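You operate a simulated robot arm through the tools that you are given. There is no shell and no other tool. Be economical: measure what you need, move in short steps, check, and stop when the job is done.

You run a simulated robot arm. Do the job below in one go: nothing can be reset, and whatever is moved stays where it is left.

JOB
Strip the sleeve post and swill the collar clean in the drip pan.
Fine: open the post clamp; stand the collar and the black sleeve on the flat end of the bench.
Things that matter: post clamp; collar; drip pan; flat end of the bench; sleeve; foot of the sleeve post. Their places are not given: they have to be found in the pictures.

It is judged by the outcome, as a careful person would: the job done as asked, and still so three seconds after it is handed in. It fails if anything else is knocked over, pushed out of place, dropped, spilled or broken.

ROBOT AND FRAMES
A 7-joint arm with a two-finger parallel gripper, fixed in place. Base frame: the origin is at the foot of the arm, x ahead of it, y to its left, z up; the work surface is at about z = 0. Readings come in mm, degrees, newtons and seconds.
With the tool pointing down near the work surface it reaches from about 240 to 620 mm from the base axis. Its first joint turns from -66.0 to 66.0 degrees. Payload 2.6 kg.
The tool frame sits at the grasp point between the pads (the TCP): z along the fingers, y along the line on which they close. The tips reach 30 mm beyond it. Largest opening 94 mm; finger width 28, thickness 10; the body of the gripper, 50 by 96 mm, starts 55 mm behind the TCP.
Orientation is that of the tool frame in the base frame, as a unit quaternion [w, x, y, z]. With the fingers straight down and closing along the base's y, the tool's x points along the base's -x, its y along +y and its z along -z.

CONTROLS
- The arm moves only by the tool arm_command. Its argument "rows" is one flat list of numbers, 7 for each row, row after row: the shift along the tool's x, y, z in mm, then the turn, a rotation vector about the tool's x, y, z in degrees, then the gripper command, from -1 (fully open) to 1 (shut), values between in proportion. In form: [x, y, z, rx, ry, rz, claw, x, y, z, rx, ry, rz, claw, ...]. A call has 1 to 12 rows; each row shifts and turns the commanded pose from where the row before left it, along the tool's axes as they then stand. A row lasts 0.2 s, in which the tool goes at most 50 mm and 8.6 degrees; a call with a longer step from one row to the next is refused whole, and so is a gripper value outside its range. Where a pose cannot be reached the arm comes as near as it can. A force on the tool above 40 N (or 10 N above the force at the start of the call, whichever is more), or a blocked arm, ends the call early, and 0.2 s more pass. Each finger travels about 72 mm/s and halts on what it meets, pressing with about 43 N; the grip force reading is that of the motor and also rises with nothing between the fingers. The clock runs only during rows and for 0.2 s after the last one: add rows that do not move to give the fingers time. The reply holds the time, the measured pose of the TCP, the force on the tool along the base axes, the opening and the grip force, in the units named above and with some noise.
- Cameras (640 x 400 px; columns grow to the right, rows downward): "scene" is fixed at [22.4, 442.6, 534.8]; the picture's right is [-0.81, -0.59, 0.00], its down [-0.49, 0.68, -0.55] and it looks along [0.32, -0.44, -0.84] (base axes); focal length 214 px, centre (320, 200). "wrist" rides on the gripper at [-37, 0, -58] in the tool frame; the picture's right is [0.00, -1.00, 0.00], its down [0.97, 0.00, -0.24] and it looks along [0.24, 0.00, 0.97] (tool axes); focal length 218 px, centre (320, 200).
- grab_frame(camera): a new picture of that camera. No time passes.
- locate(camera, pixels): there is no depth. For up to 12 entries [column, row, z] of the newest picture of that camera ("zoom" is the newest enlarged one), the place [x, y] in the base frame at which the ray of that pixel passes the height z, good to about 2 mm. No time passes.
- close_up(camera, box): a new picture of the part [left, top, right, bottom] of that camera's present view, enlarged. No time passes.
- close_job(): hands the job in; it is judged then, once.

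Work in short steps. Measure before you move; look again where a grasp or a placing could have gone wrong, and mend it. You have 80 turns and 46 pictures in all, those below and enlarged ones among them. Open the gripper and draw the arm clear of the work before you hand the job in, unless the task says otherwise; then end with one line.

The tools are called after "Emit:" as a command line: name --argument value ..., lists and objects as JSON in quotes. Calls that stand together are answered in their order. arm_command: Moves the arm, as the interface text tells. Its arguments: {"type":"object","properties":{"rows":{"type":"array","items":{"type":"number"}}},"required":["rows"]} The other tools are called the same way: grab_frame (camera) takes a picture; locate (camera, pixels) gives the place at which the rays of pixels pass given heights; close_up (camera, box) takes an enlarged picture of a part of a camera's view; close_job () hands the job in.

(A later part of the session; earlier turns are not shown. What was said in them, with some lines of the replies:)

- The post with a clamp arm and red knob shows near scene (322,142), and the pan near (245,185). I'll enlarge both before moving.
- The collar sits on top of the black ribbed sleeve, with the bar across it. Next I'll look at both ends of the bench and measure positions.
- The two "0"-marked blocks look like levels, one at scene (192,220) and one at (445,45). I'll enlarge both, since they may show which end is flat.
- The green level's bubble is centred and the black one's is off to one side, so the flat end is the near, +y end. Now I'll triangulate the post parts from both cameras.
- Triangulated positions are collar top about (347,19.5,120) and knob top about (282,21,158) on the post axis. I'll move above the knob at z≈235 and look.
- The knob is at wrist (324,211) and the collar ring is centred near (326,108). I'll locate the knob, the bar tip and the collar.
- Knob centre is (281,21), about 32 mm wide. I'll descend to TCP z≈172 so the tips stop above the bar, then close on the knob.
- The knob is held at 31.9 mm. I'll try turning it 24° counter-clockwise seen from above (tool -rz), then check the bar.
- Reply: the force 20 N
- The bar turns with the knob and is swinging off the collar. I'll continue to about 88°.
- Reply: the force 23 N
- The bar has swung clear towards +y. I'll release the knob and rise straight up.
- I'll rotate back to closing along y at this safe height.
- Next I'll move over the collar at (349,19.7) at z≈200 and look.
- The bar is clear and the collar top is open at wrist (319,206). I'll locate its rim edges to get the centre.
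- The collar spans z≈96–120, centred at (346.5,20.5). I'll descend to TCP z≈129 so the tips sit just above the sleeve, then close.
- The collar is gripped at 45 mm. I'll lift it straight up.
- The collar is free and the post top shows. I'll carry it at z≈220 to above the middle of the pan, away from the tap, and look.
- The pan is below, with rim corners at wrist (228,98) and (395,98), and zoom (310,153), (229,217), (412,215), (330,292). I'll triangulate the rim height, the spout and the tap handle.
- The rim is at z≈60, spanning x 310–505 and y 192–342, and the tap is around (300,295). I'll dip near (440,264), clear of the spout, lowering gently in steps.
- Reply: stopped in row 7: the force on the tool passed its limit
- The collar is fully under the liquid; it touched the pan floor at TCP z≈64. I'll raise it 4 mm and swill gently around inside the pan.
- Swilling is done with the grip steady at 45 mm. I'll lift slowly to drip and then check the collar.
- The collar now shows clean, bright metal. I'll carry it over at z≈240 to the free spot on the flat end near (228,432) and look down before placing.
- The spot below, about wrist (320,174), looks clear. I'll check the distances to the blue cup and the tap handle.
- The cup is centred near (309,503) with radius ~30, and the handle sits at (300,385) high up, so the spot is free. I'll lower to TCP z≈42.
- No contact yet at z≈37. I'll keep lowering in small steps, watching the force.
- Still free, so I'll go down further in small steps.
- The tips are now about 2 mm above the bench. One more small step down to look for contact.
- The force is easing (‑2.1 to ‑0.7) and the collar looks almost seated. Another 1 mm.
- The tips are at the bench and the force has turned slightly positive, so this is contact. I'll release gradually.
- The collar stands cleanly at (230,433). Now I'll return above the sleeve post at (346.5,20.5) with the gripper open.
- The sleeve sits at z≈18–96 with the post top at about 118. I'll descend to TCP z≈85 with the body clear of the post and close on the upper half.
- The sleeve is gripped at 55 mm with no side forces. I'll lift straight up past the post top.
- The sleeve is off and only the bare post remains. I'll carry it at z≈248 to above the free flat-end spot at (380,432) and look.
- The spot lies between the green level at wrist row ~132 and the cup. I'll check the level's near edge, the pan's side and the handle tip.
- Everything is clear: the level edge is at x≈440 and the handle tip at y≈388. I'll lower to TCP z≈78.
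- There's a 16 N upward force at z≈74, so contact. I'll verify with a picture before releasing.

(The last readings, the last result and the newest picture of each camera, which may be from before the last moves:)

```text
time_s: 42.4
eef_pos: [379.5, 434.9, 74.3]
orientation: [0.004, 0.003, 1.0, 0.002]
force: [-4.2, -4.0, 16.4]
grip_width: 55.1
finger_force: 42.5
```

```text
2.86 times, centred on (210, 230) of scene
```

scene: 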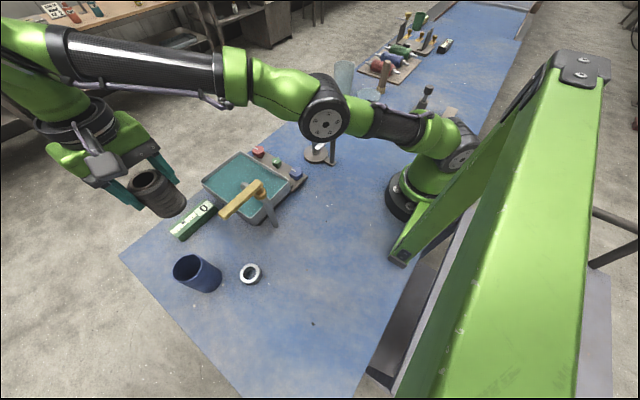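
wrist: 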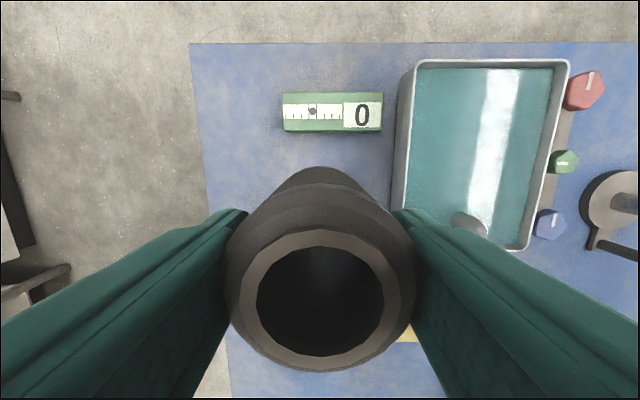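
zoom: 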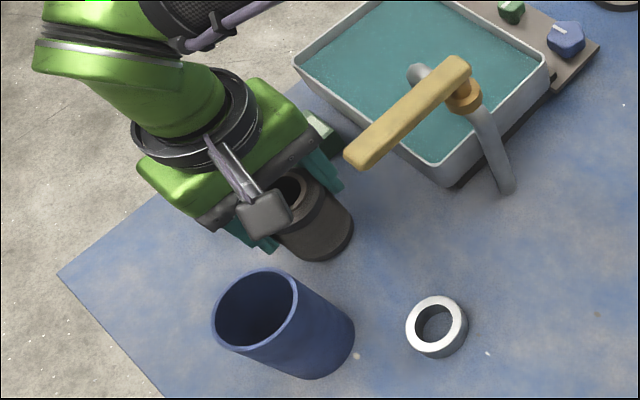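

Emit:
locate --camera "zoom" --pixels '[[338, 252, 0], [320, 261, 0], [352, 228, 0], [338, 252, 8]]'

```text
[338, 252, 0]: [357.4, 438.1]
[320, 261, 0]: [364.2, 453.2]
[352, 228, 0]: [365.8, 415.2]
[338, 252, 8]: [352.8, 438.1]
```

The sleeve's bottom edge maps to a circle at z≈0 around (379,435), so it is standing on the bench. I'll release gradually and rise straight up.

Emit:
arm_command --rows '[0, 0, 0, 0, 0, 0, -0.2, 0, 0, 0, 0, 0, 0, -0.35, 0, 0, 0, 0, 0, 0, -0.6, 0, 0, 0, 0, 0, 0, -0.6, 0, 0, -10, 0, 0, 0, -0.6, 0, 0, -30, 0, 0, 0, -0.6, 0, 0, -40, 0, 0, 0, -0.6, 0, 0, -45, 0, 0, 0, -0.6, 0, 0, -45, 0, 0, 0, -0.6]'

Emit:
grab_frame --camera "wrist"

```text
time_s: 44.4
eef_pos: [377.2, 433.1, 243.1]
orientation: [0.004, 0.002, 1.0, 0.002]
force: [-0.2, -0.6, 0.1]
grip_width: 75.1
finger_force: 0.0
```

```text
7 pictures are left
```

wrist: 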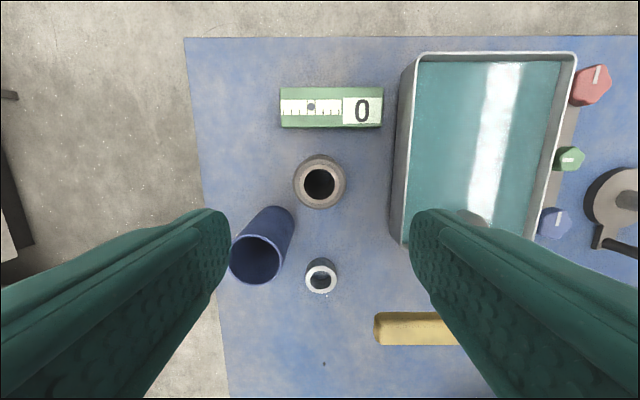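

Both the sleeve and the collar stand upright. I'll rise and move the arm away to the middle, then take a last look.

Emit:
arm_command --rows '[0, 0, -45, 0, 0, 0, -1, 0, 0, -45, 0, 0, 0, -1, 3, -45, -10, 0, 0, 0, -1, 3, -45, -10, 0, 0, 0, -1, 3, -45, -10, 0, 0, 0, -1, 3, -45, -10, 0, 0, 0, -1, 3, -45, -10, 0, 0, 0, -1, 3, -45, -10, 0, 0, 0, -1, 3, -45, 0, 0, 0, 0, -1, 0, 0, 0, 0, 0, 0, -1]'

Emit:
grab_frame --camera "scene"

Emit:
grab_frame --camera "wrist"

```text
time_s: 46.6
eef_pos: [320.5, 112.6, 372.6]
orientation: [0.004, 0.002, 1.0, 0.002]
force: [-0.3, 0.0, 0.4]
grip_width: 94.2
finger_force: 0.0
out of reach, approached as far as the arm can: row 1, 2
```

```text
6 pictures are left
```

scene: 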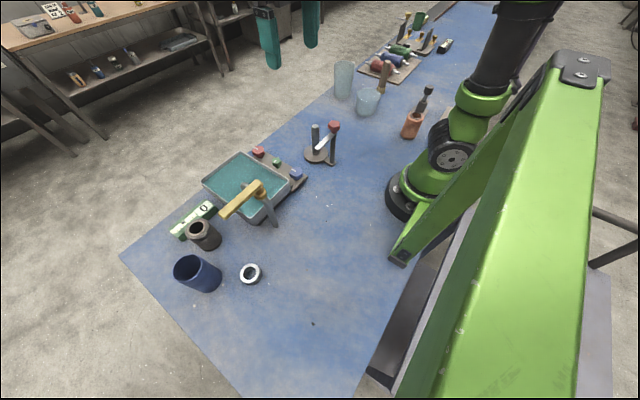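

```text
5 pictures are left
```

wrist: 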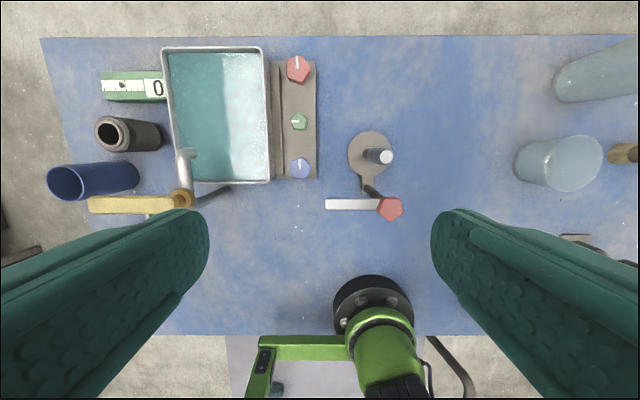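

The clamp is open, the post bare, and both parts stand on the flat end with everything else in place. The arm is clear, so I'm handing in.

Emit:
close_job

```text
The job is handed in.
```

The post clamp is open, the collar has been swilled clean in the drip pan, and the collar and black sleeve are standing on the flat end of the bench; the last pictures show nothing else moved or spilled.
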